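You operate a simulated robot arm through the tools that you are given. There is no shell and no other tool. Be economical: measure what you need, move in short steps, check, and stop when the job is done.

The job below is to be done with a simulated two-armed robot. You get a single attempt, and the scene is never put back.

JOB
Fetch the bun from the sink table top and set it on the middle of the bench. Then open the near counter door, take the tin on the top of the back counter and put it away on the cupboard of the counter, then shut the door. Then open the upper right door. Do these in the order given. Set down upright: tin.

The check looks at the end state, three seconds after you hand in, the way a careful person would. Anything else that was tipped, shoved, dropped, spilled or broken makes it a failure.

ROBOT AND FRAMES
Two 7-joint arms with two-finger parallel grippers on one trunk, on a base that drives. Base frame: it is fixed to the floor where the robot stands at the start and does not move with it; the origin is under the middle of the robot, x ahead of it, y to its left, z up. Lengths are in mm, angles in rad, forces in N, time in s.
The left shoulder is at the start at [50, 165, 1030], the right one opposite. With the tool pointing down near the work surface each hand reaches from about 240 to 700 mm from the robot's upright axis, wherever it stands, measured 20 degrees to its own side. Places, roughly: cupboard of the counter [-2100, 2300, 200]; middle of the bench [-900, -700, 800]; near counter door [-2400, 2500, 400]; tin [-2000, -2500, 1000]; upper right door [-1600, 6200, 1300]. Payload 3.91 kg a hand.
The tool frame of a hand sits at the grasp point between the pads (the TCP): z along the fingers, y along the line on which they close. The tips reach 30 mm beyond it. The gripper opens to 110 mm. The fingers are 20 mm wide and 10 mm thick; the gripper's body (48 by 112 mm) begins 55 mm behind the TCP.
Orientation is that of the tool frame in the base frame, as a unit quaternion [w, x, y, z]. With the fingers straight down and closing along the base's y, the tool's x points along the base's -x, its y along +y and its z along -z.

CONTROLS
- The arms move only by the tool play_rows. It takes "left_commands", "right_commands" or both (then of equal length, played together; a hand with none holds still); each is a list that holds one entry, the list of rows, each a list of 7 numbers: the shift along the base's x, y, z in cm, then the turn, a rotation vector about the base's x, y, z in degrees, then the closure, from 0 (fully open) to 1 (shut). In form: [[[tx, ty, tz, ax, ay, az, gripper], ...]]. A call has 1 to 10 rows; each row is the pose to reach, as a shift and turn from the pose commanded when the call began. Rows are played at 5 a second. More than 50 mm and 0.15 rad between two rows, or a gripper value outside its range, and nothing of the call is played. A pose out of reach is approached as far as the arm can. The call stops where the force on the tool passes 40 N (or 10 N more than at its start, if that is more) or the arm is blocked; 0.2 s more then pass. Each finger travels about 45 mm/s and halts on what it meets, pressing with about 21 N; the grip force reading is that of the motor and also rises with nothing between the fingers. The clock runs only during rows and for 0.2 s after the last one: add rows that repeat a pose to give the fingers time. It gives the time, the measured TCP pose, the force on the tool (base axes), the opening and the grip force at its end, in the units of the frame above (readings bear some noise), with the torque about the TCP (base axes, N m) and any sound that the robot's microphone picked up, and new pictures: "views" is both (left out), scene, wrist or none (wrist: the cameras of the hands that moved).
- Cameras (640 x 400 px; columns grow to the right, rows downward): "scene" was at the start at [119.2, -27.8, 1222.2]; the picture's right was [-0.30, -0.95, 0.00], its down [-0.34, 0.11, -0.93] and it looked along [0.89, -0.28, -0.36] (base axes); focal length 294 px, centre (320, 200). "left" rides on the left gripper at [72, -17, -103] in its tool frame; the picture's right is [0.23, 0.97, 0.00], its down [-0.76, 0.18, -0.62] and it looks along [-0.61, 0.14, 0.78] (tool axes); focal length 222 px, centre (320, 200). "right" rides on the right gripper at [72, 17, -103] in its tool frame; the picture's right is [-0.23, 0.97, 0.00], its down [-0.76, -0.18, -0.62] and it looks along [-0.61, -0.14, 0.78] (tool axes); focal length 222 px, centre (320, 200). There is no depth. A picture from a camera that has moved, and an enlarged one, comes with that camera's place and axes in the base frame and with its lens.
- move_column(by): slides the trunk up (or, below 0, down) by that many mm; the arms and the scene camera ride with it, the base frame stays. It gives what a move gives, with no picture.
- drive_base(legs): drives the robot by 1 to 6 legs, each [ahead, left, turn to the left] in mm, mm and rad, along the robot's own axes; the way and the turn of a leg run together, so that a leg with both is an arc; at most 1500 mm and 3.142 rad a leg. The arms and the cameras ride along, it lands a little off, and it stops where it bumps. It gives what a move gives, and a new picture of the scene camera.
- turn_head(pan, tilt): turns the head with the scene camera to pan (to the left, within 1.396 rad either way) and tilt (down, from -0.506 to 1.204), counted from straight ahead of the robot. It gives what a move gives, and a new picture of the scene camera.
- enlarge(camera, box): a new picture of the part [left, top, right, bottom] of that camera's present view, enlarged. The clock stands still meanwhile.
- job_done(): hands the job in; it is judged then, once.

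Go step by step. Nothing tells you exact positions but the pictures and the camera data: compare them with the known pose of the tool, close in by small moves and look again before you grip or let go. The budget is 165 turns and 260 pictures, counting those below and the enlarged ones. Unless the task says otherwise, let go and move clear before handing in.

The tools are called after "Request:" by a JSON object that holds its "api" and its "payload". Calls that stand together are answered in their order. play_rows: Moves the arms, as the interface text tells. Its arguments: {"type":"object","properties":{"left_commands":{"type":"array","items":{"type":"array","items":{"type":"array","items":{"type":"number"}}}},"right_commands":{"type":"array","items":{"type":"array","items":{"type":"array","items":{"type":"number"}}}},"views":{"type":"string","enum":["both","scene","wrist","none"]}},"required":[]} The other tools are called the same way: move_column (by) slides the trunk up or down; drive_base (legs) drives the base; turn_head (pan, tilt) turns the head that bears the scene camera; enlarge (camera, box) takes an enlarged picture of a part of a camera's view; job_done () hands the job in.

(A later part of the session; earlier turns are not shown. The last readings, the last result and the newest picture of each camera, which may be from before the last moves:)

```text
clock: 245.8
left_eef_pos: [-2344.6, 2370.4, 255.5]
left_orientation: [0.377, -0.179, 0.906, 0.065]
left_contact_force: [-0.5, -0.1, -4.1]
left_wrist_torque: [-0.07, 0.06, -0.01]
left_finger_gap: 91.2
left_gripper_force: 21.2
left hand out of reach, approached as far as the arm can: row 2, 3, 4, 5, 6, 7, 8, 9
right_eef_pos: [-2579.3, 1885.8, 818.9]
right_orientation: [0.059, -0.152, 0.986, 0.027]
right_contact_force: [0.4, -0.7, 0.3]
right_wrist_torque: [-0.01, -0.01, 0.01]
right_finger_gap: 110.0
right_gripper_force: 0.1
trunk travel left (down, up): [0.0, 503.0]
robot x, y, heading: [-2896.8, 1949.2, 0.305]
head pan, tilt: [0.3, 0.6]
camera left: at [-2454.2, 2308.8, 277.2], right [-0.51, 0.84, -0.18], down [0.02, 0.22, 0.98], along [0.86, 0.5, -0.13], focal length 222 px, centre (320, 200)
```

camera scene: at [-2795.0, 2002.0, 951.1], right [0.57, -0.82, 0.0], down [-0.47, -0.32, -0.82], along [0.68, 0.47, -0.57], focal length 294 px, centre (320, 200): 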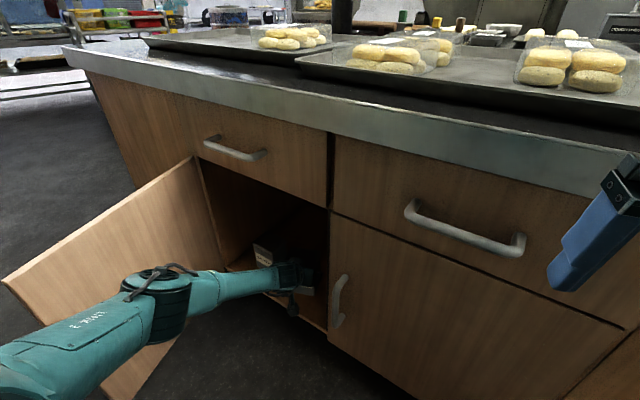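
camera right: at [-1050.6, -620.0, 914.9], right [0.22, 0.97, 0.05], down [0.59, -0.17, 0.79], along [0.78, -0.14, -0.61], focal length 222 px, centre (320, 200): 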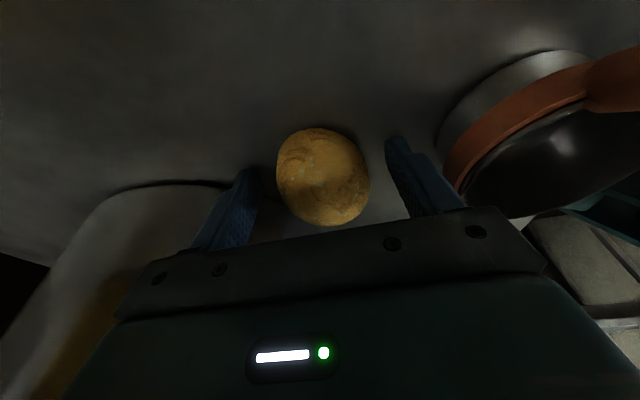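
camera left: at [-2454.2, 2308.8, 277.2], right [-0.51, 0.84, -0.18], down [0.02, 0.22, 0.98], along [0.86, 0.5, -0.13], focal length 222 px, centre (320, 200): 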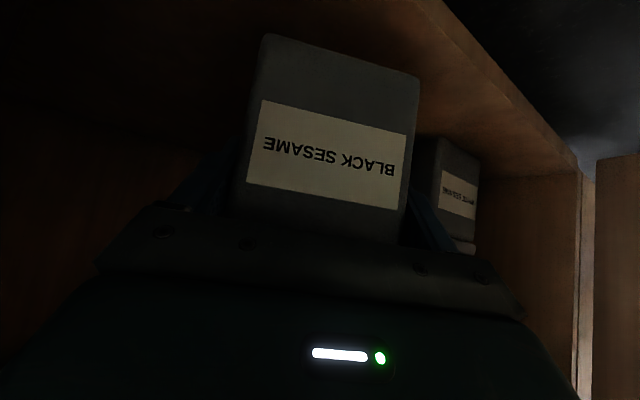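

The floor looks lower than thought (≈142). I'll bring the base 55 mm forward, then pull the arm back while lowering.

Request:
{"api": "drive_base", "payload": {"legs": [[60, 0, 0]]}}

Request:
{"api": "play_rows", "payload": {"left_commands": [[[-1.5, -0.5, -0.5, 0, 0, 0, 0.5], [-3, -1, -1, 0, 0, 0, 0.5], [-4, -1.2, -1.8, 0, 0, 0, 0.5], [-4, -1.2, -2.4, 0, 0, 0, 0.5], [-4, -1.2, -3, 0, 0, 0, 0.5], [-4, -1.2, -3.5, 0, 0, 0, 0.5], [-4, -1.2, -4, 0, 0, 0, 0.5], [-4, -1.2, -4.4, 0, 0, 0, 0.5], [-4, -1.2, -4.8, 0, 0, 0, 0.5]]], "views": "wrist"}}

```text
clock: 246.8
left_eef_pos: [-2287.2, 2389.5, 256.5]
left_orientation: [0.377, -0.18, 0.906, 0.065]
left_contact_force: [-0.5, -0.4, -5.0]
left_wrist_torque: [0.03, 0.05, -0.05]
left_finger_gap: 91.2
left_gripper_force: 21.1
right_eef_pos: [-2522.3, 1903.9, 820.1]
right_orientation: [0.06, -0.152, 0.986, 0.027]
right_contact_force: [-0.1, -0.2, 0.7]
right_wrist_torque: [0.02, -0.03, -0.05]
right_finger_gap: 110.0
right_gripper_force: 0.0
trunk travel left (down, up): [0.0, 503.0]
robot x, y, heading: [-2839.1, 1954.5, 0.306]
head pan, tilt: [0.3, 0.6]
camera scene: at [-2736.9, 2020.4, 951.1], right [0.57, -0.82, 0.0], down [-0.46, -0.32, -0.82], along [0.68, 0.47, -0.57], focal length 294 px, centre (320, 200)
```

scene: 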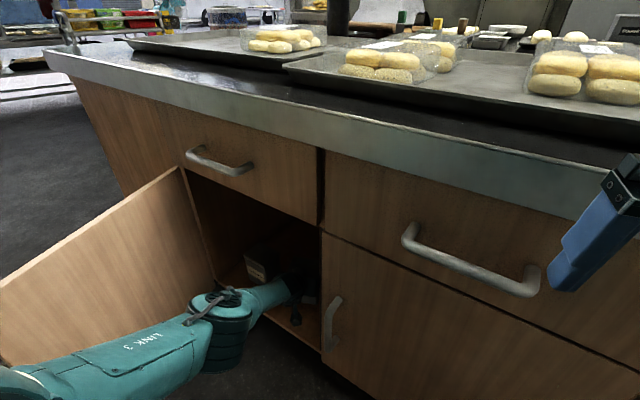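

```text
clock: 248.8
left_eef_pos: [-2316.6, 2382.2, 223.5]
left_orientation: [0.386, -0.179, 0.902, 0.068]
left_contact_force: [2.1, -2.3, 11.1]
left_wrist_torque: [0.34, 0.5, 0.03]
left_finger_gap: 90.1
left_gripper_force: 20.8
left hand out of reach, approached as far as the arm can: row 1, 2, 3, 4, 5, 6, 7
right_eef_pos: [-2523.0, 1902.9, 818.6]
right_orientation: [0.059, -0.153, 0.986, 0.027]
right_contact_force: [-0.1, -0.3, -0.1]
right_wrist_torque: [0.02, 0.01, 0.01]
right_finger_gap: 109.9
right_gripper_force: 0.1
trunk travel left (down, up): [0.0, 503.0]
robot x, y, heading: [-2838.5, 1961.0, 0.303]
head pan, tilt: [0.3, 0.6]
camera left: at [-2427.6, 2320.1, 241.1], right [-0.51, 0.84, -0.18], down [0.0, 0.21, 0.98], along [0.86, 0.5, -0.11], focal length 222 px, centre (320, 200)
```

left: 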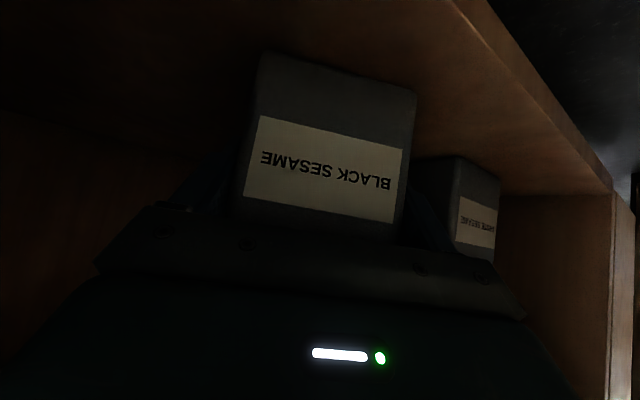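

The tin has touched down (force +15 N). Opening the fingers gently.

Request:
{"api": "play_rows", "payload": {"left_commands": [[[0, 0, 0.2, 0, 0, 0, 0.35], [0, 0, 0.2, 0, 0, 0, 0.15], [0, 0, 0.2, 0, 0, 0, 0], [0, 0, 0.2, 0, 0, 0, 0], [0, 0, 0.2, 0, 0, 0, 0]]], "views": "wrist"}}

```text
clock: 250.0
left_eef_pos: [-2326.9, 2377.9, 210.2]
left_orientation: [0.377, -0.182, 0.906, 0.063]
left_contact_force: [0.2, 0.1, -0.6]
left_wrist_torque: [0.03, -0.03, -0.02]
left_finger_gap: 109.9
left_gripper_force: 0.0
right_eef_pos: [-2522.0, 1902.9, 818.1]
right_orientation: [0.06, -0.153, 0.986, 0.027]
right_contact_force: [0.2, -0.1, 0.1]
right_wrist_torque: [0.05, -0.02, 0.01]
right_finger_gap: 110.1
right_gripper_force: 0.1
trunk travel left (down, up): [0.0, 503.0]
robot x, y, heading: [-2840.6, 1957.2, 0.307]
head pan, tilt: [0.3, 0.6]
camera left: at [-2437.0, 2314.8, 231.0], right [-0.52, 0.84, -0.18], down [0.02, 0.22, 0.97], along [0.86, 0.5, -0.13], focal length 222 px, centre (320, 200)
```

left: 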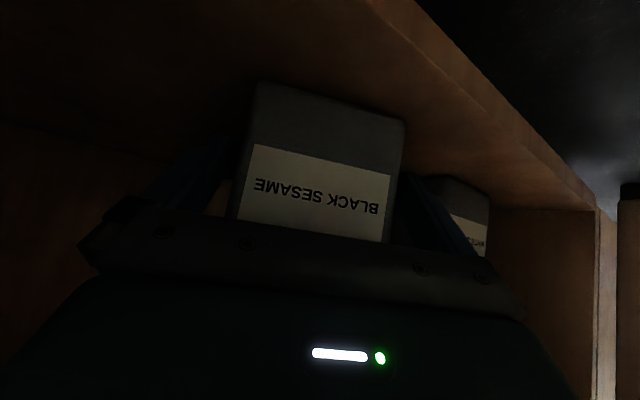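

Released and standing. Withdrawing along the tool axis, then backing the base out.

Request:
{"api": "play_rows", "payload": {"left_commands": [[[-1, -0.4, 1.1, 0, 0, 0, 0], [-2.2, -0.9, 2.4, 0, 0, 0, 0], [-3.6, -1.45, 3.9, 0, 0, 0, 0], [-5.2, -2, 5.6, 0, 0, 0, 0], [-6.8, -2.7, 7.4, 0, 0, 0, 0], [-8.2, -3.3, 9, 0, 0, 0, 0]]], "views": "wrist"}}

```text
clock: 251.4
left_eef_pos: [-2322.9, 2387.7, 218.7]
left_orientation: [0.382, -0.182, 0.903, 0.071]
left_contact_force: [-0.4, 0.5, 0.1]
left_wrist_torque: [-0.01, 0.01, -0.01]
left_finger_gap: 109.9
left_gripper_force: 0.1
left hand out of reach, approached as far as the arm can: row 1, 2, 3, 4, 5, 6
right_eef_pos: [-2523.2, 1904.2, 820.6]
right_orientation: [0.059, -0.153, 0.986, 0.025]
right_contact_force: [-0.8, 0.5, 0.5]
right_wrist_torque: [-0.02, 0.04, -0.01]
right_finger_gap: 110.1
right_gripper_force: 0.0
trunk travel left (down, up): [0.0, 503.0]
robot x, y, heading: [-2839.7, 1961.5, 0.307]
head pan, tilt: [0.3, 0.6]
camera left: at [-2431.8, 2324.9, 238.2], right [-0.52, 0.84, -0.17], down [0.01, 0.21, 0.98], along [0.86, 0.51, -0.11], focal length 222 px, centre (320, 200)
```

left: 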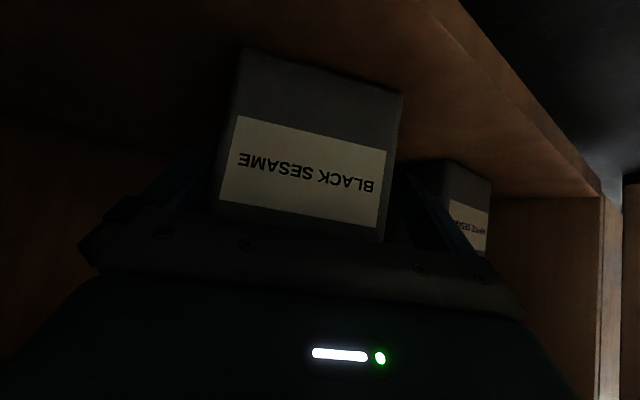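

The arm is at its inner limit, so I'll back the whole base out along the hand's horizontal direction.

Request:
{"api": "drive_base", "payload": {"legs": [[-130, -10, 0]]}}

Request:
{"api": "enlarge", "payload": {"camera": "left", "box": [0, 0, 640, 400]}}

```text
clock: 252.7
left_eef_pos: [-2443.3, 2340.5, 219.0]
left_orientation: [0.383, -0.183, 0.903, 0.071]
left_contact_force: [0.5, -0.4, -0.9]
left_wrist_torque: [0.01, -0.01, 0.0]
left_finger_gap: 110.1
left_gripper_force: 0.0
right_eef_pos: [-2642.6, 1857.1, 819.2]
right_orientation: [0.06, -0.153, 0.986, 0.026]
right_contact_force: [-0.2, -0.6, -0.1]
right_wrist_torque: [0.0, 0.04, -0.03]
right_finger_gap: 110.2
right_gripper_force: 0.1
trunk travel left (down, up): [0.0, 503.0]
robot x, y, heading: [-2956.1, 1910.1, 0.306]
head pan, tilt: [0.3, 0.6]
camera scene: at [-2857.2, 1972.9, 951.3], right [0.57, -0.82, 0.0], down [-0.46, -0.32, -0.82], along [0.68, 0.47, -0.57], focal length 294 px, centre (320, 200)
```

scene: 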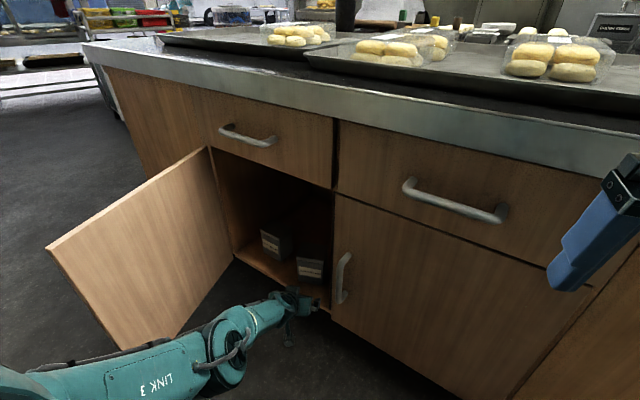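

```text
1.00 times, centred on (320, 200) of left (not enlarged: the box is as wide or as high as the picture)
camera zoom: at [-2552.3, 2277.4, 237.9], right [-0.52, 0.84, -0.17], down [0.01, 0.21, 0.98], along [0.85, 0.51, -0.11], focal length 222 px, centre (320, 200)
```

zoom: 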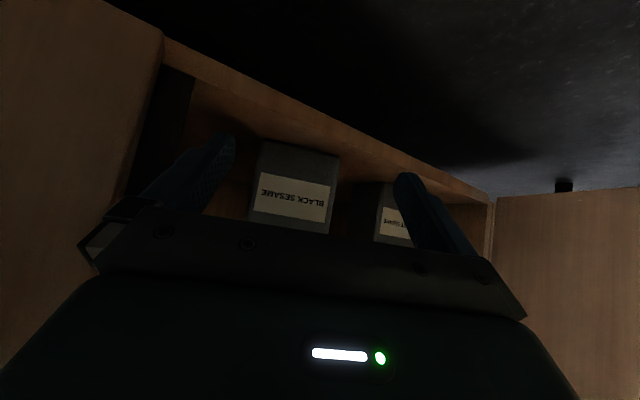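

Both tins stand upright inside. Checking the new tin's distance from the front edge.

Request:
{"api": "enlarge", "payload": {"camera": "scene", "box": [220, 200, 380, 300]}}

```text
4.00 times, centred on (300, 250) of scene
camera zoom: at [-2857.2, 1972.9, 951.3], right [0.57, -0.82, 0.0], down [-0.46, -0.32, -0.82], along [0.68, 0.47, -0.57], focal length 1177 px, centre (400, 0)
```

zoom: 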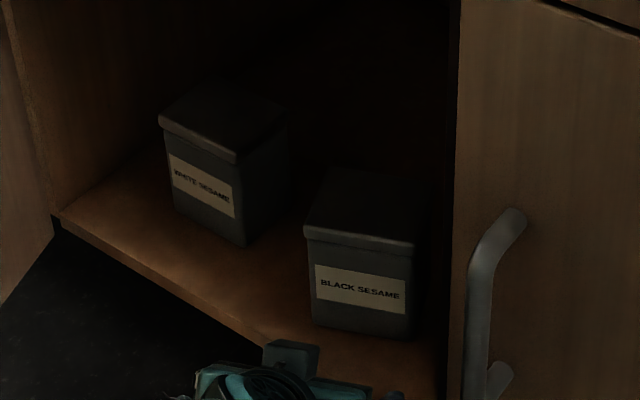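

The tin is upright and well inside. Now to shut the door: I'll pull out, raise the arm to vertical, and then hook the fingers over the door's outer side from above.

Request:
{"api": "drive_base", "payload": {"legs": [[-65, 125, 0]]}}

Request:
{"api": "move_column", "payload": {"by": 150}}

Request:
{"api": "play_rows", "payload": {"left_commands": [[[0, 0, 4, 0, 0, 0, 0], [0, 0, 8, 0, 0, 0, 0], [0, 0, 12, -2.5, 6.2, 0, 0.2], [0, 0, 16, -5, 12.4, 0, 0.4], [0, 0, 20, -7.5, 18.6, 0, 0.6], [0, 0, 24, -10, 24.8, 0, 0.8], [0, 0, 28, -12.5, 31, 0, 1], [0, 0, 32, -15, 37.2, 0, 1], [0, 0, 36, -17.1, 42.5, 0, 1], [0, 0, 36, -17.1, 42.5, 0, 1]]], "views": "scene"}}

```text
clock: 254.4
left_eef_pos: [-2543.8, 2444.0, 217.8]
left_orientation: [0.382, -0.182, 0.903, 0.071]
left_contact_force: [0.0, 0.5, -0.7]
left_wrist_torque: [-0.03, -0.02, 0.01]
left_finger_gap: 109.8
left_gripper_force: 0.0
right_eef_pos: [-2742.1, 1958.4, 817.7]
right_orientation: [0.058, -0.153, 0.986, 0.026]
right_contact_force: [-0.3, -0.6, -0.2]
right_wrist_torque: [-0.03, -0.01, 0.01]
right_finger_gap: 109.8
right_gripper_force: 0.1
trunk travel left (down, up): [0.0, 503.0]
robot x, y, heading: [-3059.7, 2014.9, 0.304]
head pan, tilt: [0.3, 0.6]
camera scene: at [-2956.6, 2074.2, 951.0], right [0.57, -0.82, 0.0], down [-0.47, -0.32, -0.82], along [0.68, 0.47, -0.57], focal length 294 px, centre (320, 200)
```

scene: 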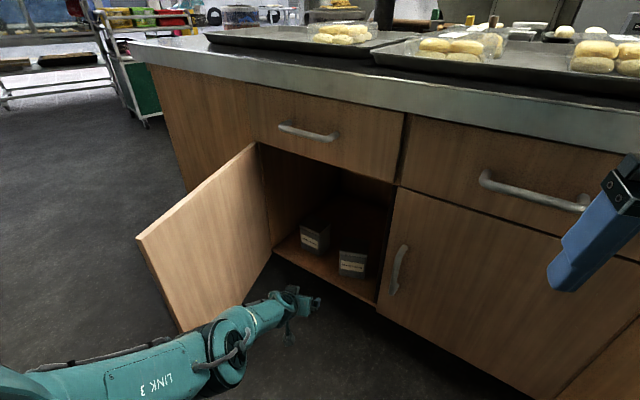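

```text
clock: 256.2
left_eef_pos: [-2543.5, 2443.4, 369.4]
left_orientation: [0.382, -0.182, 0.903, 0.072]
left_contact_force: [0.5, 0.6, 1.0]
left_wrist_torque: [-0.04, 0.01, -0.01]
left_finger_gap: 110.1
left_gripper_force: 0.1
right_eef_pos: [-2742.4, 1956.4, 968.8]
right_orientation: [0.059, -0.153, 0.986, 0.027]
right_contact_force: [-0.9, 0.1, 0.6]
right_wrist_torque: [-0.01, -0.01, -0.01]
right_finger_gap: 110.2
right_gripper_force: 0.0
trunk travel left (down, up): [-150.0, 353.0]
robot x, y, heading: [-3062.0, 2008.7, 0.307]
head pan, tilt: [0.3, 0.6]
```

```text
clock: 257.1
left_eef_pos: [-2514.8, 2597.9, 523.8]
left_orientation: [0.341, -0.274, 0.88, 0.186]
left_contact_force: [0.5, 0.0, 0.3]
left_wrist_torque: [-0.03, 0.03, 0.03]
left_finger_gap: 70.0
left_gripper_force: 0.0
left hand out of reach, approached as far as the arm can: row 1, 2, 3
right_eef_pos: [-2741.7, 1955.0, 969.1]
right_orientation: [0.059, -0.153, 0.986, 0.028]
right_contact_force: [0.7, -0.7, -0.6]
right_wrist_torque: [0.02, 0.01, 0.01]
right_finger_gap: 110.0
right_gripper_force: 0.1
trunk travel left (down, up): [-150.0, 353.0]
robot x, y, heading: [-3060.5, 2013.0, 0.308]
head pan, tilt: [0.3, 0.6]
stopped in row 4 (left hand): the force on the tool passed its limit at 58 N (the readings are from after the stop); the commanded pose is now the measured one
camera scene: at [-2957.0, 2071.9, 1101.3], right [0.57, -0.82, 0.0], down [-0.46, -0.32, -0.83], along [0.68, 0.47, -0.56], focal length 294 px, centre (320, 200)
```

scene: 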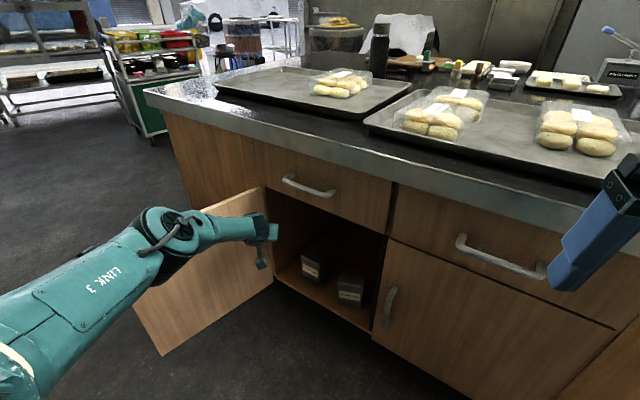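

The arm swung sideways at its limit and touched the open door's inner side. Moving it gently away toward −y and up.

Request:
{"api": "play_rows", "payload": {"left_commands": [[[0, -3, 1, 0, 0, 0, 0.6], [0, -6, 3, 0, 0, 0, 0.8], [0, -9, 6, 0, 0, 0, 1], [0, -12, 9, 0, 0, 0, 1], [-1, -15, 12, 0, 0, 0, 1], [-2, -16, 15, 0, 0, 0, 1], [-3, -16, 18, 0, 0, 0, 1], [-3, -16, 20, 0, 0, 0, 1]]]}}

```text
clock: 258.9
left_eef_pos: [-2544.1, 2440.3, 727.4]
left_orientation: [0.342, -0.273, 0.88, 0.186]
left_contact_force: [0.6, -1.0, 0.0]
left_wrist_torque: [-0.02, 0.01, 0.02]
left_finger_gap: 0.0
left_gripper_force: 21.5
right_eef_pos: [-2741.8, 1956.2, 968.4]
right_orientation: [0.06, -0.152, 0.986, 0.026]
right_contact_force: [-0.2, -0.2, 0.0]
right_wrist_torque: [-0.05, 0.02, 0.01]
right_finger_gap: 110.1
right_gripper_force: 0.1
trunk travel left (down, up): [-150.0, 353.0]
robot x, y, heading: [-3057.3, 2014.1, 0.307]
head pan, tilt: [0.3, 0.6]
camera scene: at [-2957.1, 2072.8, 1101.2], right [0.57, -0.82, 0.0], down [-0.46, -0.32, -0.83], along [0.68, 0.47, -0.56], focal length 294 px, centre (320, 200)
camera left: at [-2630.5, 2347.6, 743.6], right [-0.73, 0.68, -0.02], down [0.05, 0.09, 0.99], along [0.68, 0.73, -0.1], focal length 222 px, centre (320, 200)
```

scene: 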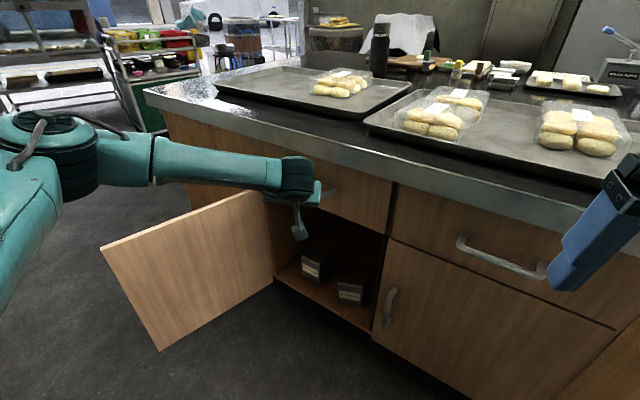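
left: 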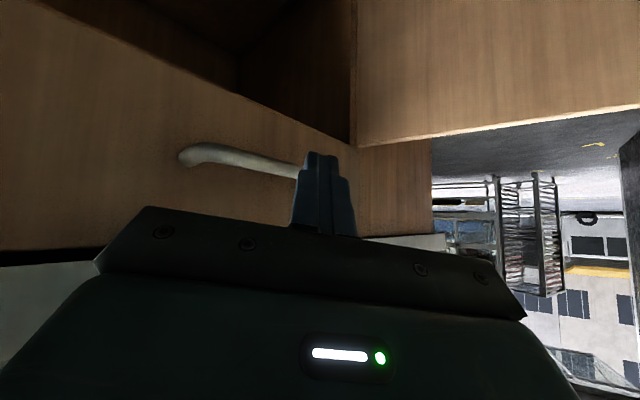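

Now turning the hand vertical at safe height.

Request:
{"api": "play_rows", "payload": {"left_commands": [[[-1, 0, 1, -5.5, 5.3, 0, 1], [-2, 0, 2, -11, 10.6, 0, 1], [-3, 0, 3, -16.5, 16, 0, 1], [-4, 0, 3, -22, 21.3, 0, 1], [-5, 0, 3, -27.4, 26.6, 0, 1], [-6, 0, 3, -32.8, 31.9, 0, 1], [-6, 0, 3, -32.8, 31.9, 0, 1]]], "views": "none"}}

Request:
{"api": "play_rows", "payload": {"left_commands": [[[0, 0, 0, 0, 0, -8, 1], [-1, 0, 0, 0, 0, -16, 1], [-2, 0, 0, 0, 0, -24, 1], [-3, 0, 0, 0, 0, -32, 1], [-4, 0, 0, 0, 0, -40, 1], [-4, 0, 0, 0, 0, -45, 1]]], "views": "scene"}}

```text
clock: 260.5
left_eef_pos: [-2604.5, 2439.8, 753.7]
left_orientation: [-0.001, -0.297, 0.955, 0.0]
left_contact_force: [0.1, -0.2, -0.4]
left_wrist_torque: [0.0, -0.02, 0.01]
left_finger_gap: 0.1
left_gripper_force: 20.7
right_eef_pos: [-2742.4, 1956.4, 968.7]
right_orientation: [0.06, -0.152, 0.986, 0.026]
right_contact_force: [0.4, -0.6, -0.4]
right_wrist_torque: [0.01, -0.02, 0.0]
right_finger_gap: 109.8
right_gripper_force: 0.1
trunk travel left (down, up): [-150.0, 353.0]
robot x, y, heading: [-3059.8, 2013.1, 0.299]
head pan, tilt: [0.3, 0.6]
```

```text
clock: 261.9
left_eef_pos: [-2644.1, 2439.6, 753.4]
left_orientation: [0.0, 0.093, 0.996, -0.001]
left_contact_force: [-0.1, 0.1, 1.1]
left_wrist_torque: [0.0, -0.01, 0.01]
left_finger_gap: 0.1
left_gripper_force: 20.6
right_eef_pos: [-2741.8, 1955.7, 969.3]
right_orientation: [0.06, -0.152, 0.986, 0.026]
right_contact_force: [-0.4, 0.1, -0.1]
right_wrist_torque: [0.02, 0.0, -0.01]
right_finger_gap: 110.0
right_gripper_force: 0.1
trunk travel left (down, up): [-150.0, 353.0]
robot x, y, heading: [-3057.6, 2009.9, 0.302]
head pan, tilt: [0.3, 0.6]
camera scene: at [-2957.0, 2072.9, 1101.2], right [0.57, -0.82, 0.0], down [-0.46, -0.32, -0.83], along [0.68, 0.47, -0.56], focal length 294 px, centre (320, 200)
```

scene: 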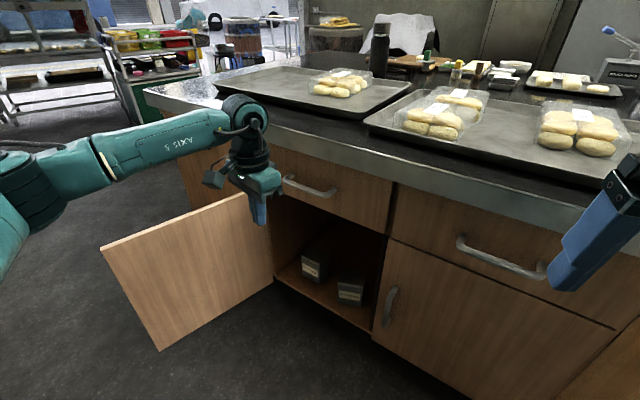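

The door has swung to about 104°, so I'll straddle its top edge with the fingers from above near the free end and guide it shut. Repositioning the base first.

Request:
{"api": "drive_base", "payload": {"legs": [[0, 0, -0.302], [-50, 340, 0]]}}

Request:
{"api": "turn_head", "payload": {"pan": 0.5, "tilt": 0.6}}

```text
clock: 266.4
left_eef_pos: [-2594.8, 2649.9, 753.5]
left_orientation: [0.0, 0.23, 0.973, 0.0]
left_contact_force: [-0.1, -0.3, 0.0]
left_wrist_torque: [0.0, -0.01, 0.02]
left_finger_gap: 0.1
left_gripper_force: 21.0
right_eef_pos: [-2823.9, 2214.1, 968.5]
right_orientation: [0.063, -0.01, 0.998, 0.018]
right_contact_force: [0.0, -0.3, -0.3]
right_wrist_torque: [0.0, 0.02, 0.0]
right_finger_gap: 109.8
right_gripper_force: 0.2
trunk travel left (down, up): [-150.0, 353.0]
robot x, y, heading: [-3112.8, 2354.8, 0.023]
head pan, tilt: [0.3, 0.6]
camera scene: at [-2998.6, 2387.3, 1101.2], right [0.32, -0.95, 0.0], down [-0.54, -0.18, -0.83], along [0.78, 0.26, -0.56], focal length 294 px, centre (320, 200)
```

scene: 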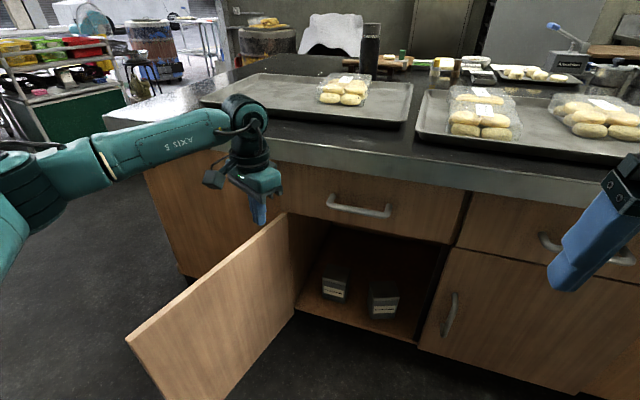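

```text
clock: 267.2
left_eef_pos: [-2594.9, 2650.9, 753.6]
left_orientation: [0.001, 0.231, 0.973, 0.0]
left_contact_force: [-0.4, 0.4, 0.9]
left_wrist_torque: [-0.01, -0.02, 0.03]
left_finger_gap: 0.0
left_gripper_force: 21.5
right_eef_pos: [-2824.7, 2214.0, 968.8]
right_orientation: [0.062, -0.011, 0.998, 0.018]
right_contact_force: [0.0, 0.0, 0.5]
right_wrist_torque: [0.01, -0.01, 0.01]
right_finger_gap: 109.9
right_gripper_force: 0.1
trunk travel left (down, up): [-150.0, 353.0]
robot x, y, heading: [-3114.0, 2359.9, 0.026]
head pan, tilt: [0.499, 0.6]
camera scene: at [-3005.8, 2403.3, 1101.2], right [0.5, -0.87, 0.0], down [-0.49, -0.28, -0.83], along [0.72, 0.41, -0.56], focal length 294 px, centre (320, 200)
```

scene: 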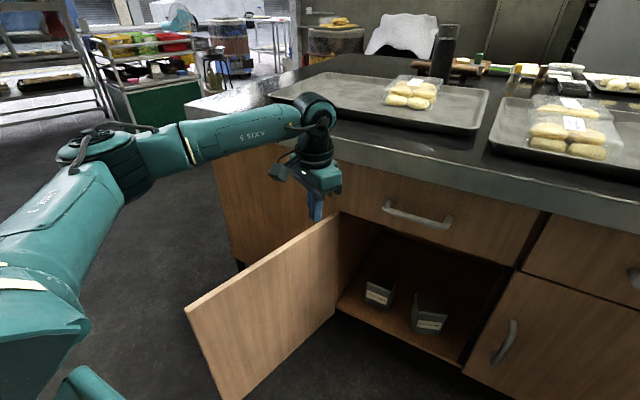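

Door edge runs from [-2410, 2694] to [-2831, 2798]. Moving the open hand over it at radius ≈330 and dipping to straddle it.

Request:
{"api": "play_rows", "payload": {"left_commands": [[[-3.4, 3, 0, 0, 0, 0, 0.8], [-6.8, 6, 0, 0, 0, 0, 0.6], [-10.2, 9, 0, 0, 0, 0, 0.4], [-13.5, 12.2, 0, 0, 0, 0, 0.4], [-13.5, 12.2, 0, 0, 0, 0, 0.4]]]}}

```text
clock: 268.4
left_eef_pos: [-2738.0, 2739.1, 755.1]
left_orientation: [0.0, 0.23, 0.973, 0.001]
left_contact_force: [0.4, -0.4, 0.0]
left_wrist_torque: [-0.05, -0.02, -0.01]
left_finger_gap: 65.8
left_gripper_force: 0.0
left hand out of reach, approached as far as the arm can: row 3, 4, 5
right_eef_pos: [-2825.0, 2216.1, 968.7]
right_orientation: [0.063, -0.012, 0.998, 0.018]
right_contact_force: [0.9, 0.2, 0.0]
right_wrist_torque: [-0.01, 0.0, -0.03]
right_finger_gap: 110.2
right_gripper_force: 0.0
trunk travel left (down, up): [-150.0, 353.0]
robot x, y, heading: [-3111.3, 2358.8, 0.02]
head pan, tilt: [0.499, 0.6]
camera scene: at [-3006.1, 2403.5, 1101.2], right [0.5, -0.87, 0.0], down [-0.49, -0.28, -0.83], along [0.72, 0.41, -0.56], focal length 294 px, centre (320, 200)
camera left: at [-2811.1, 2756.6, 857.2], right [0.23, 0.97, 0.0], down [0.76, -0.18, 0.62], along [0.61, -0.14, -0.78], focal length 222 px, centre (320, 200)
```

scene: 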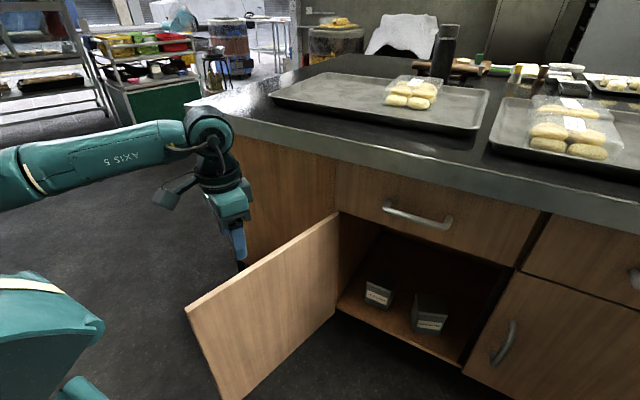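
left: 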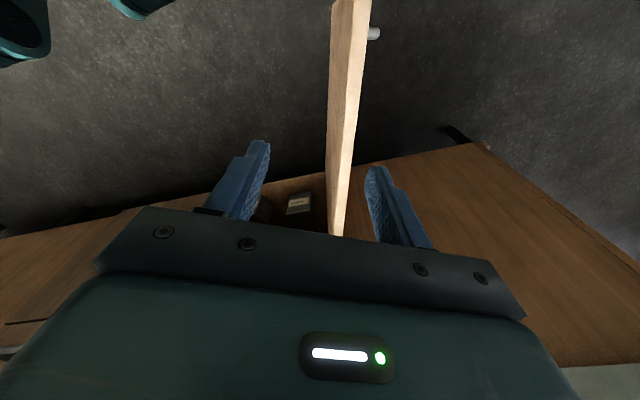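

The door's top is between the fingers but ~27 mm off-centre. I'll open wider and strafe the base 28 mm left.

Request:
{"api": "drive_base", "payload": {"legs": [[0, 28, 0]]}}

Request:
{"api": "play_rows", "payload": {"left_commands": [[[0, 0, -2, 0, 0, 0, 0.2], [0, 0, -5, 0, 0, 0, 0.1], [0, 0, -8, 0, 0, 0, 0.1], [0, 0, -8, 0, 0, 0, 0.1]]]}}

```text
clock: 269.3
left_eef_pos: [-2738.3, 2769.4, 757.4]
left_orientation: [0.0, 0.23, 0.973, 0.001]
left_contact_force: [0.7, 0.4, 0.1]
left_wrist_torque: [0.02, 0.03, -0.01]
left_finger_gap: 66.1
left_gripper_force: 0.1
right_eef_pos: [-2825.3, 2244.2, 968.8]
right_orientation: [0.062, -0.011, 0.998, 0.018]
right_contact_force: [-0.3, -0.7, -0.5]
right_wrist_torque: [0.02, 0.01, -0.01]
right_finger_gap: 109.9
right_gripper_force: 0.0
trunk travel left (down, up): [-150.0, 353.0]
robot x, y, heading: [-3112.5, 2388.3, 0.022]
head pan, tilt: [0.499, 0.6]
camera scene: at [-3006.4, 2433.3, 1101.2], right [0.5, -0.87, 0.0], down [-0.49, -0.28, -0.83], along [0.72, 0.41, -0.56], focal length 294 px, centre (320, 200)
```

scene: 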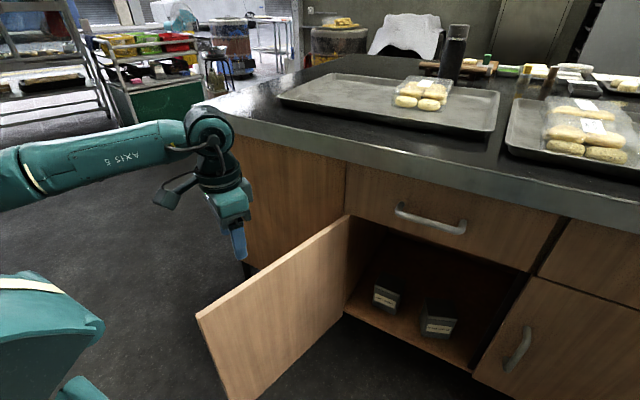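

```text
clock: 270.3
left_eef_pos: [-2739.6, 2769.4, 675.4]
left_orientation: [0.001, 0.228, 0.974, 0.001]
left_contact_force: [-0.3, 0.2, 0.5]
left_wrist_torque: [0.01, -0.02, 0.01]
left_finger_gap: 98.7
left_gripper_force: 0.0
right_eef_pos: [-2826.3, 2244.5, 969.2]
right_orientation: [0.063, -0.011, 0.998, 0.018]
right_contact_force: [0.5, -0.2, 0.1]
right_wrist_torque: [-0.01, -0.03, -0.01]
right_finger_gap: 110.0
right_gripper_force: 0.1
trunk travel left (down, up): [-150.0, 353.0]
robot x, y, heading: [-3115.8, 2388.9, 0.023]
head pan, tilt: [0.499, 0.6]
camera scene: at [-3006.4, 2433.3, 1101.2], right [0.5, -0.87, 0.0], down [-0.49, -0.28, -0.83], along [0.72, 0.41, -0.56], focal length 294 px, centre (320, 200)
camera left: at [-2812.9, 2786.6, 775.7], right [0.23, 0.97, 0.0], down [0.76, -0.18, 0.62], along [0.61, -0.14, -0.78], focal length 222 px, centre (320, 200)
```

scene: 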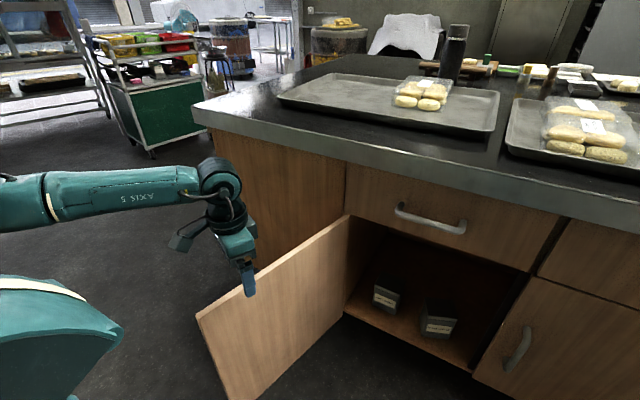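
left: 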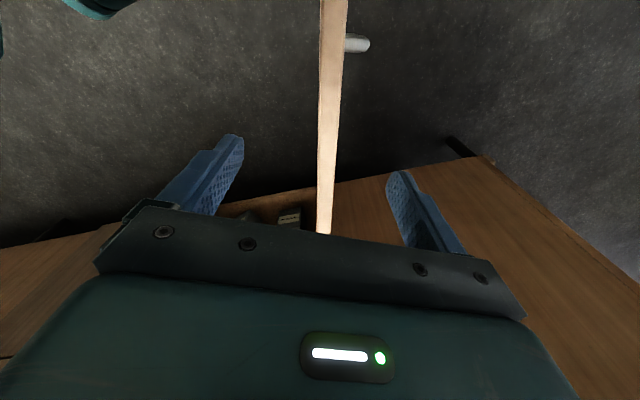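

Nicely centred. Dipping to straddle the door top.

Request:
{"api": "play_rows", "payload": {"left_commands": [[[0, 0, -3, 0, 0, 0, 0.1], [0, 0, -6, 0, 0, 0, 0.1], [0, 0, -8, 0, 0, 0, 0.25], [0, 0, -8, 0, 0, 0, 0.45], [0, 0, -8, 0, 0, 0, 0.55]]], "views": "wrist"}}

```text
clock: 271.5
left_eef_pos: [-2740.1, 2769.6, 594.0]
left_orientation: [0.001, 0.229, 0.973, 0.001]
left_contact_force: [0.2, -0.3, 0.4]
left_wrist_torque: [0.02, -0.01, 0.04]
left_finger_gap: 49.4
left_gripper_force: 0.1
right_eef_pos: [-2825.2, 2243.8, 968.8]
right_orientation: [0.062, -0.011, 0.998, 0.018]
right_contact_force: [0.0, 0.0, -1.2]
right_wrist_torque: [-0.03, -0.01, -0.01]
right_finger_gap: 110.0
right_gripper_force: 0.0
trunk travel left (down, up): [-150.0, 353.0]
robot x, y, heading: [-3113.0, 2386.9, 0.016]
head pan, tilt: [0.499, 0.6]
camera left: at [-2812.1, 2786.1, 696.0], right [0.23, 0.97, 0.0], down [0.76, -0.18, 0.62], along [0.61, -0.14, -0.78], focal length 222 px, centre (320, 200)
```

left: 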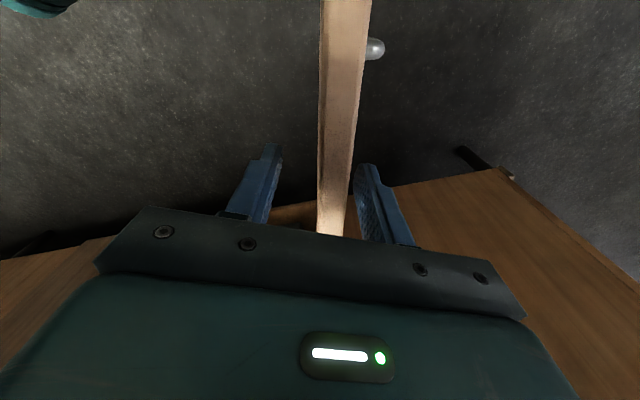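

Straddling. To give the door's swing clearance from the base, I'll slide the hand 60 mm toward the hinge while backing the base 60 mm.

Request:
{"api": "play_rows", "payload": {"left_commands": [[[2, -0.5, 0, 0, 0, 0, 0.5], [4, -1, 0, 0, 0, 0, 0.5], [6, -1.5, 0, 0, 0, 0, 0.5]]], "views": "none"}}

Request:
{"api": "drive_base", "payload": {"legs": [[-70, 0, 0]]}}

Request:
{"api": "play_rows", "payload": {"left_commands": [[[-0.5, -3, 0, 0, 0, 5, 0.5], [-0.8, -6, 0, 0, 0, 10, 0.5], [-0.8, -9.4, 0, 0, 0, 16, 0.5], [-0.3, -14, 0, 0, 0, 24, 0.5], [0.9, -18.6, 0, 0, 0, 32, 0.5]]]}}

```text
clock: 272.3
left_eef_pos: [-2679.3, 2751.6, 594.9]
left_orientation: [-0.001, 0.228, 0.974, 0.002]
left_contact_force: [0.3, 0.3, 0.9]
left_wrist_torque: [0.02, 0.0, -0.01]
left_finger_gap: 55.1
left_gripper_force: 0.0
right_eef_pos: [-2825.2, 2244.3, 970.2]
right_orientation: [0.062, -0.011, 0.998, 0.019]
right_contact_force: [-0.7, -0.1, -0.2]
right_wrist_torque: [0.0, 0.04, -0.03]
right_finger_gap: 110.0
right_gripper_force: 0.0
trunk travel left (down, up): [-150.0, 353.0]
robot x, y, heading: [-3112.9, 2385.5, 0.019]
head pan, tilt: [0.499, 0.6]
```

```text
clock: 273.3
left_eef_pos: [-2748.2, 2750.0, 594.2]
left_orientation: [0.0, 0.229, 0.973, 0.002]
left_contact_force: [-0.9, 0.0, -1.1]
left_wrist_torque: [-0.03, 0.02, 0.0]
left_finger_gap: 54.9
left_gripper_force: 0.1
right_eef_pos: [-2895.3, 2241.6, 969.4]
right_orientation: [0.063, -0.011, 0.998, 0.017]
right_contact_force: [-0.7, 0.1, -0.6]
right_wrist_torque: [0.02, 0.01, 0.01]
right_finger_gap: 110.1
right_gripper_force: 0.0
trunk travel left (down, up): [-150.0, 353.0]
robot x, y, heading: [-3189.0, 2389.0, 0.024]
head pan, tilt: [0.499, 0.6]
camera scene: at [-3075.9, 2431.8, 1101.2], right [0.5, -0.87, 0.0], down [-0.49, -0.28, -0.83], along [0.72, 0.41, -0.56], focal length 294 px, centre (320, 200)
```

scene: 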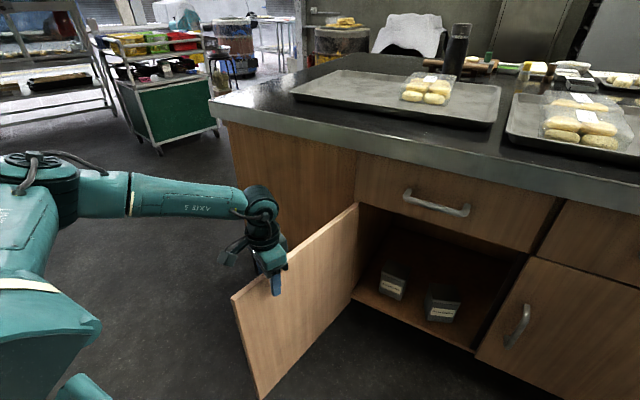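

```text
clock: 274.5
left_eef_pos: [-2740.5, 2562.8, 596.8]
left_orientation: [-0.001, -0.049, 0.999, 0.001]
left_contact_force: [-0.7, -0.6, -0.6]
left_wrist_torque: [-0.04, 0.01, -0.01]
left_finger_gap: 54.8
left_gripper_force: 0.0
right_eef_pos: [-2894.8, 2243.6, 968.7]
right_orientation: [0.062, -0.012, 0.998, 0.018]
right_contact_force: [-0.2, 0.0, 0.2]
right_wrist_torque: [-0.01, 0.03, -0.05]
right_finger_gap: 110.0
right_gripper_force: 0.1
trunk travel left (down, up): [-150.0, 353.0]
robot x, y, heading: [-3185.2, 2385.0, 0.024]
head pan, tilt: [0.499, 0.6]
camera scene: at [-3075.9, 2431.7, 1101.2], right [0.5, -0.87, 0.0], down [-0.49, -0.28, -0.83], along [0.72, 0.41, -0.56], focal length 294 px, centre (320, 200)
camera left: at [-2811.4, 2538.8, 698.0], right [-0.32, 0.95, 0.0], down [0.74, 0.25, 0.62], along [0.59, 0.2, -0.78], focal length 222 px, centre (320, 200)
```

scene: 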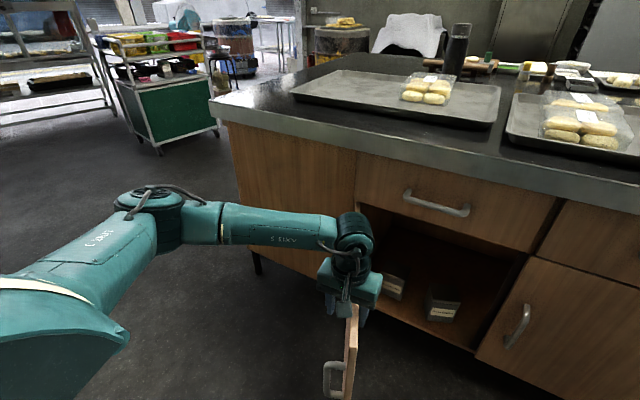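
left: 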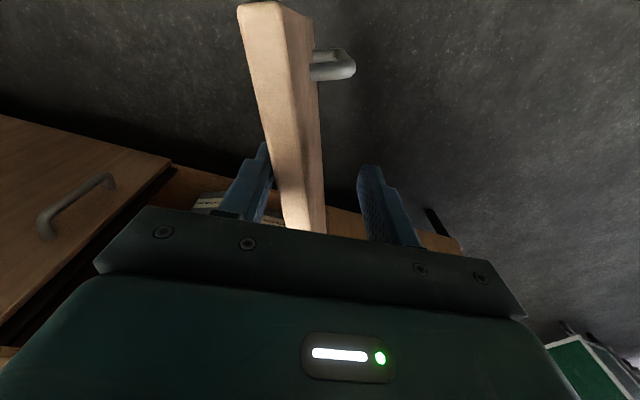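

The door follows. Continuing the closing arc.

Request:
{"api": "play_rows", "payload": {"left_commands": [[[2.3, -4.4, 0, 0, 0, 8, 0.5], [5, -8.4, 0, 0, 0, 16, 0.5], [8.4, -12, 0, 0, 0, 24, 0.5], [12, -15.2, 0, 0, 0, 32, 0.5]]]}}

```text
clock: 275.5
left_eef_pos: [-2620.0, 2409.7, 594.1]
left_orientation: [-0.002, -0.323, 0.946, 0.001]
left_contact_force: [-0.5, 0.6, 0.0]
left_wrist_torque: [0.0, -0.01, 0.01]
left_finger_gap: 54.8
left_gripper_force: 0.1
right_eef_pos: [-2896.0, 2243.4, 968.4]
right_orientation: [0.062, -0.012, 0.998, 0.017]
right_contact_force: [-0.3, -0.1, 0.1]
right_wrist_torque: [-0.01, -0.03, 0.01]
right_finger_gap: 110.3
right_gripper_force: 0.1
trunk travel left (down, up): [-150.0, 353.0]
robot x, y, heading: [-3182.3, 2385.8, 0.018]
head pan, tilt: [0.499, 0.6]
camera scene: at [-3075.9, 2431.6, 1101.2], right [0.5, -0.87, 0.0], down [-0.49, -0.28, -0.83], along [0.72, 0.41, -0.56], focal length 294 px, centre (320, 200)
camera left: at [-2666.9, 2350.7, 696.7], right [-0.77, 0.63, 0.0], down [0.5, 0.6, 0.62], along [0.39, 0.48, -0.78], focal length 222 px, centre (320, 200)
```

scene: 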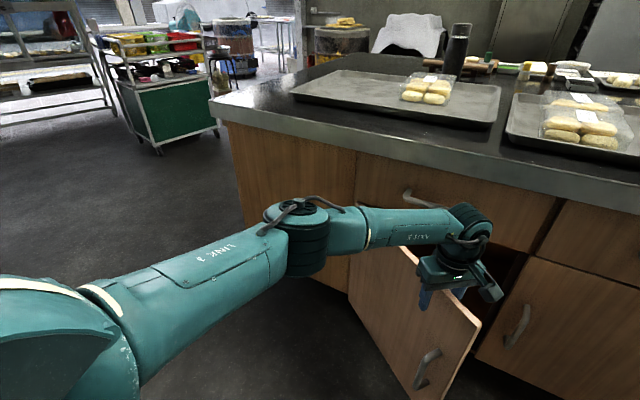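
left: 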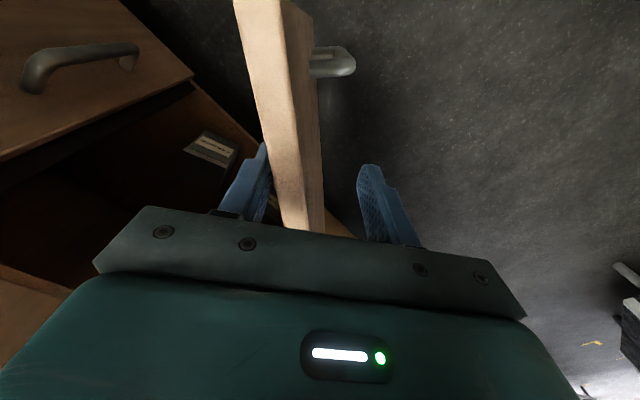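

The door is about 36° from shut. I'll lift out, reposition, and push it home from outside with pitched fingertips.

Request:
{"api": "play_rows", "payload": {"left_commands": [[[0, 0, 4, 0, 0, 0, 0.5], [0, 0, 8, 0, 0, 0, 0.5], [0, 0, 13, 0, 0, 0, 0.5], [-4, 0, 15, 0, 0, 0, 0.7], [-8, 0, 17, 0, 0, -6, 0.9], [-8, 0, 17, 0, 0, -12, 1], [-8, 0, 17, 0, 0, -20, 1], [-8, 0, 17, 0, 0, -28, 1], [-8, 0, 17, 0, 0, -36, 1]]], "views": "none"}}

Request:
{"api": "drive_base", "payload": {"legs": [[-40, -320, -0.02]]}}

```text
clock: 277.5
left_eef_pos: [-2700.7, 2414.2, 764.8]
left_orientation: [0.0, -0.013, 1.0, 0.002]
left_contact_force: [-0.2, 0.6, 0.6]
left_wrist_torque: [0.02, -0.03, 0.01]
left_finger_gap: 0.0
left_gripper_force: 21.0
right_eef_pos: [-2895.9, 2242.6, 968.2]
right_orientation: [0.063, -0.011, 0.998, 0.018]
right_contact_force: [-0.9, 0.3, -0.3]
right_wrist_torque: [0.02, -0.02, 0.02]
right_finger_gap: 110.2
right_gripper_force: 0.1
trunk travel left (down, up): [-150.0, 353.0]
robot x, y, heading: [-3180.9, 2384.5, 0.018]
head pan, tilt: [0.499, 0.6]
```

```text
clock: 278.6
left_eef_pos: [-2700.6, 2391.0, 765.2]
left_orientation: [0.0, -0.009, 1.0, 0.001]
left_contact_force: [-0.1, -0.3, -1.1]
left_wrist_torque: [-0.03, -0.02, 0.0]
left_finger_gap: 0.0
left_gripper_force: 21.2
right_eef_pos: [-2896.7, 2221.4, 968.4]
right_orientation: [0.063, -0.007, 0.998, 0.018]
right_contact_force: [0.1, 0.8, -0.5]
right_wrist_torque: [-0.05, 0.02, -0.01]
right_finger_gap: 110.1
right_gripper_force: 0.1
trunk travel left (down, up): [-150.0, 353.0]
robot x, y, heading: [-3181.7, 2368.0, 0.013]
head pan, tilt: [0.499, 0.6]
stopped in leg 1: the robot was blocked; the commanded pose is now the measured one
camera scene: at [-3076.4, 2411.5, 1101.2], right [0.49, -0.87, 0.0], down [-0.49, -0.28, -0.83], along [0.72, 0.41, -0.56], focal length 294 px, centre (320, 200)
```

scene: 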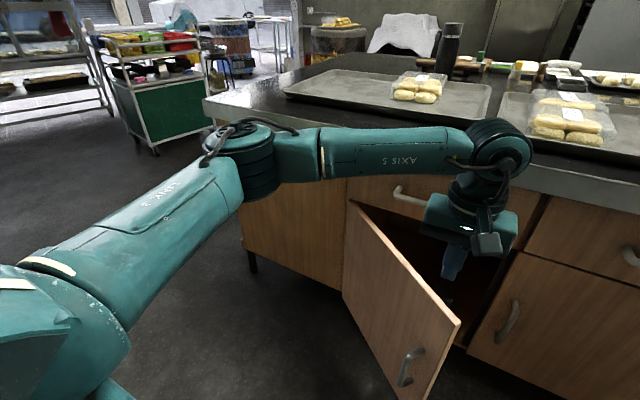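

Something behind blocked the base (likely the wire rack). I'll move ahead a bit, then strafe.

Request:
{"api": "drive_base", "payload": {"legs": [[60, 0, 0], [0, -320, 0]]}}

```text
clock: 282.6
left_eef_pos: [-2635.1, 2071.2, 764.7]
left_orientation: [0.0, -0.011, 1.0, 0.001]
left_contact_force: [0.3, -0.7, -0.4]
left_wrist_torque: [-0.02, 0.01, 0.04]
left_finger_gap: 0.1
left_gripper_force: 21.4
right_eef_pos: [-2831.0, 1900.4, 968.8]
right_orientation: [0.064, -0.009, 0.998, 0.018]
right_contact_force: [0.2, -0.8, 0.6]
right_wrist_torque: [0.0, -0.02, -0.01]
right_finger_gap: 109.9
right_gripper_force: 0.1
trunk travel left (down, up): [-150.0, 353.0]
robot x, y, heading: [-3120.7, 2049.4, 0.022]
head pan, tilt: [0.499, 0.6]
camera scene: at [-3011.2, 2090.4, 1101.2], right [0.49, -0.87, 0.0], down [-0.49, -0.28, -0.83], along [0.72, 0.41, -0.56], focal length 294 px, centre (320, 200)
```

scene: 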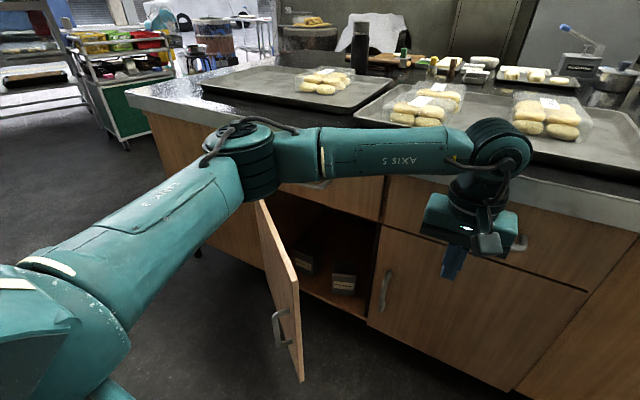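

Door still ~37° open. I'll tilt the closed fingers 30° forward, pass over the door top, and come down outside it.

Request:
{"api": "play_rows", "payload": {"left_commands": [[[0, 3.5, 0, 0, -6, 0, 1], [-1, 8, 0, 0, -12, 0, 1], [-2, 12.5, 0, 0, -18, 0, 1], [-3, 17, 0, 0, -24, 0, 1], [-4, 21.5, 0, 0, -30, 0, 1], [-5, 26, 0, 0, -30, 0, 1], [-6, 30, 0, 0, -30, 0, 1], [-6, 30, 0, 0, -30, 0, 1]]]}}

```text
clock: 284.4
left_eef_pos: [-2696.9, 2370.1, 762.7]
left_orientation: [0.259, -0.011, 0.966, -0.002]
left_contact_force: [-0.1, -0.4, -1.1]
left_wrist_torque: [0.01, -0.01, 0.02]
left_finger_gap: 0.3
left_gripper_force: 20.2
right_eef_pos: [-2830.7, 1902.6, 968.0]
right_orientation: [0.063, -0.01, 0.998, 0.018]
right_contact_force: [0.3, -0.4, 0.3]
right_wrist_torque: [0.02, 0.01, 0.02]
right_finger_gap: 110.0
right_gripper_force: 0.0
trunk travel left (down, up): [-150.0, 353.0]
robot x, y, heading: [-3118.7, 2045.9, 0.016]
head pan, tilt: [0.499, 0.6]
camera scene: at [-3011.2, 2090.4, 1101.2], right [0.49, -0.87, 0.0], down [-0.49, -0.28, -0.83], along [0.72, 0.41, -0.56], focal length 294 px, centre (320, 200)
camera left: at [-2811.8, 2351.9, 814.7], right [-0.22, 0.97, -0.12], down [0.34, 0.19, 0.92], along [0.91, 0.16, -0.38], focal length 222 px, centre (320, 200)
```

scene: 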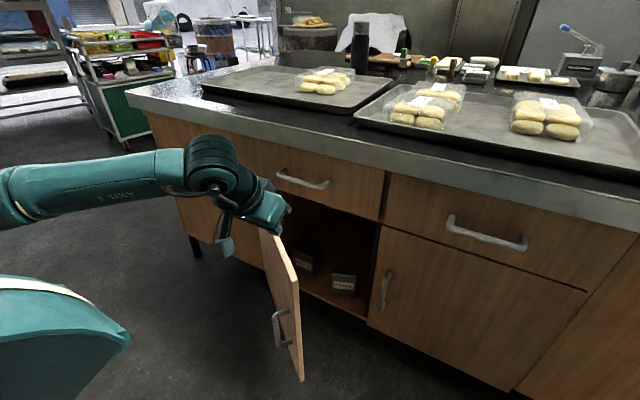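
left: 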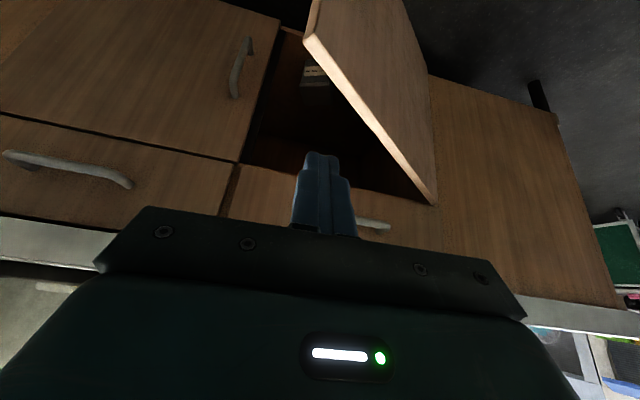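

Descending just outside the door's face.

Request:
{"api": "play_rows", "payload": {"left_commands": [[[-2.5, 0, -2, 0, 0, 0, 1], [-3, 0, -6, 0, 0, 0, 1], [-3, 0, -10, 0, 0, 0, 1], [-3, 0, -14, 0, 0, 0, 1], [-3, 0, -18.5, 0, 0, 0, 1], [-3, 0, -18.5, 0, 0, 0, 1]]]}}

```text
clock: 285.8
left_eef_pos: [-2727.0, 2374.2, 576.1]
left_orientation: [0.259, -0.011, 0.966, -0.002]
left_contact_force: [-0.6, -0.8, -1.1]
left_wrist_torque: [-0.02, 0.0, 0.03]
left_finger_gap: 0.0
left_gripper_force: 21.2
right_eef_pos: [-2830.6, 1901.6, 969.0]
right_orientation: [0.063, -0.009, 0.998, 0.018]
right_contact_force: [0.4, 0.2, 0.0]
right_wrist_torque: [-0.04, -0.04, 0.01]
right_finger_gap: 110.0
right_gripper_force: 0.0
trunk travel left (down, up): [-150.0, 353.0]
robot x, y, heading: [-3120.8, 2045.1, 0.022]
head pan, tilt: [0.499, 0.6]
camera scene: at [-3011.1, 2090.5, 1101.2], right [0.49, -0.87, 0.0], down [-0.49, -0.28, -0.83], along [0.72, 0.41, -0.56], focal length 294 px, centre (320, 200)
camera left: at [-2842.2, 2353.5, 627.9], right [-0.22, 0.97, -0.12], down [0.34, 0.19, 0.92], along [0.91, 0.16, -0.38], focal length 222 px, centre (320, 200)
```

scene: 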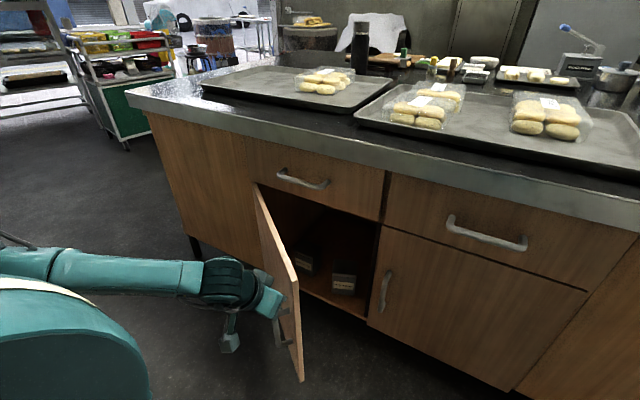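
left: 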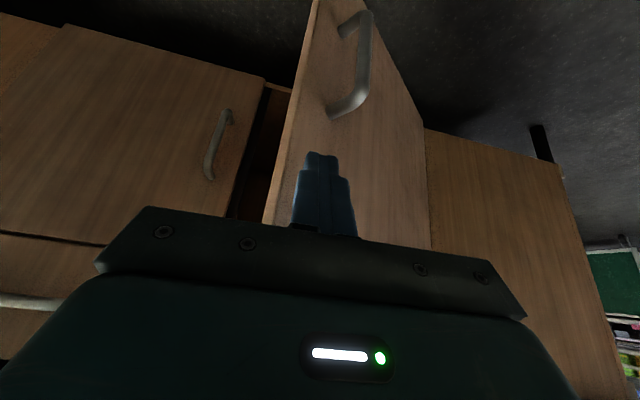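

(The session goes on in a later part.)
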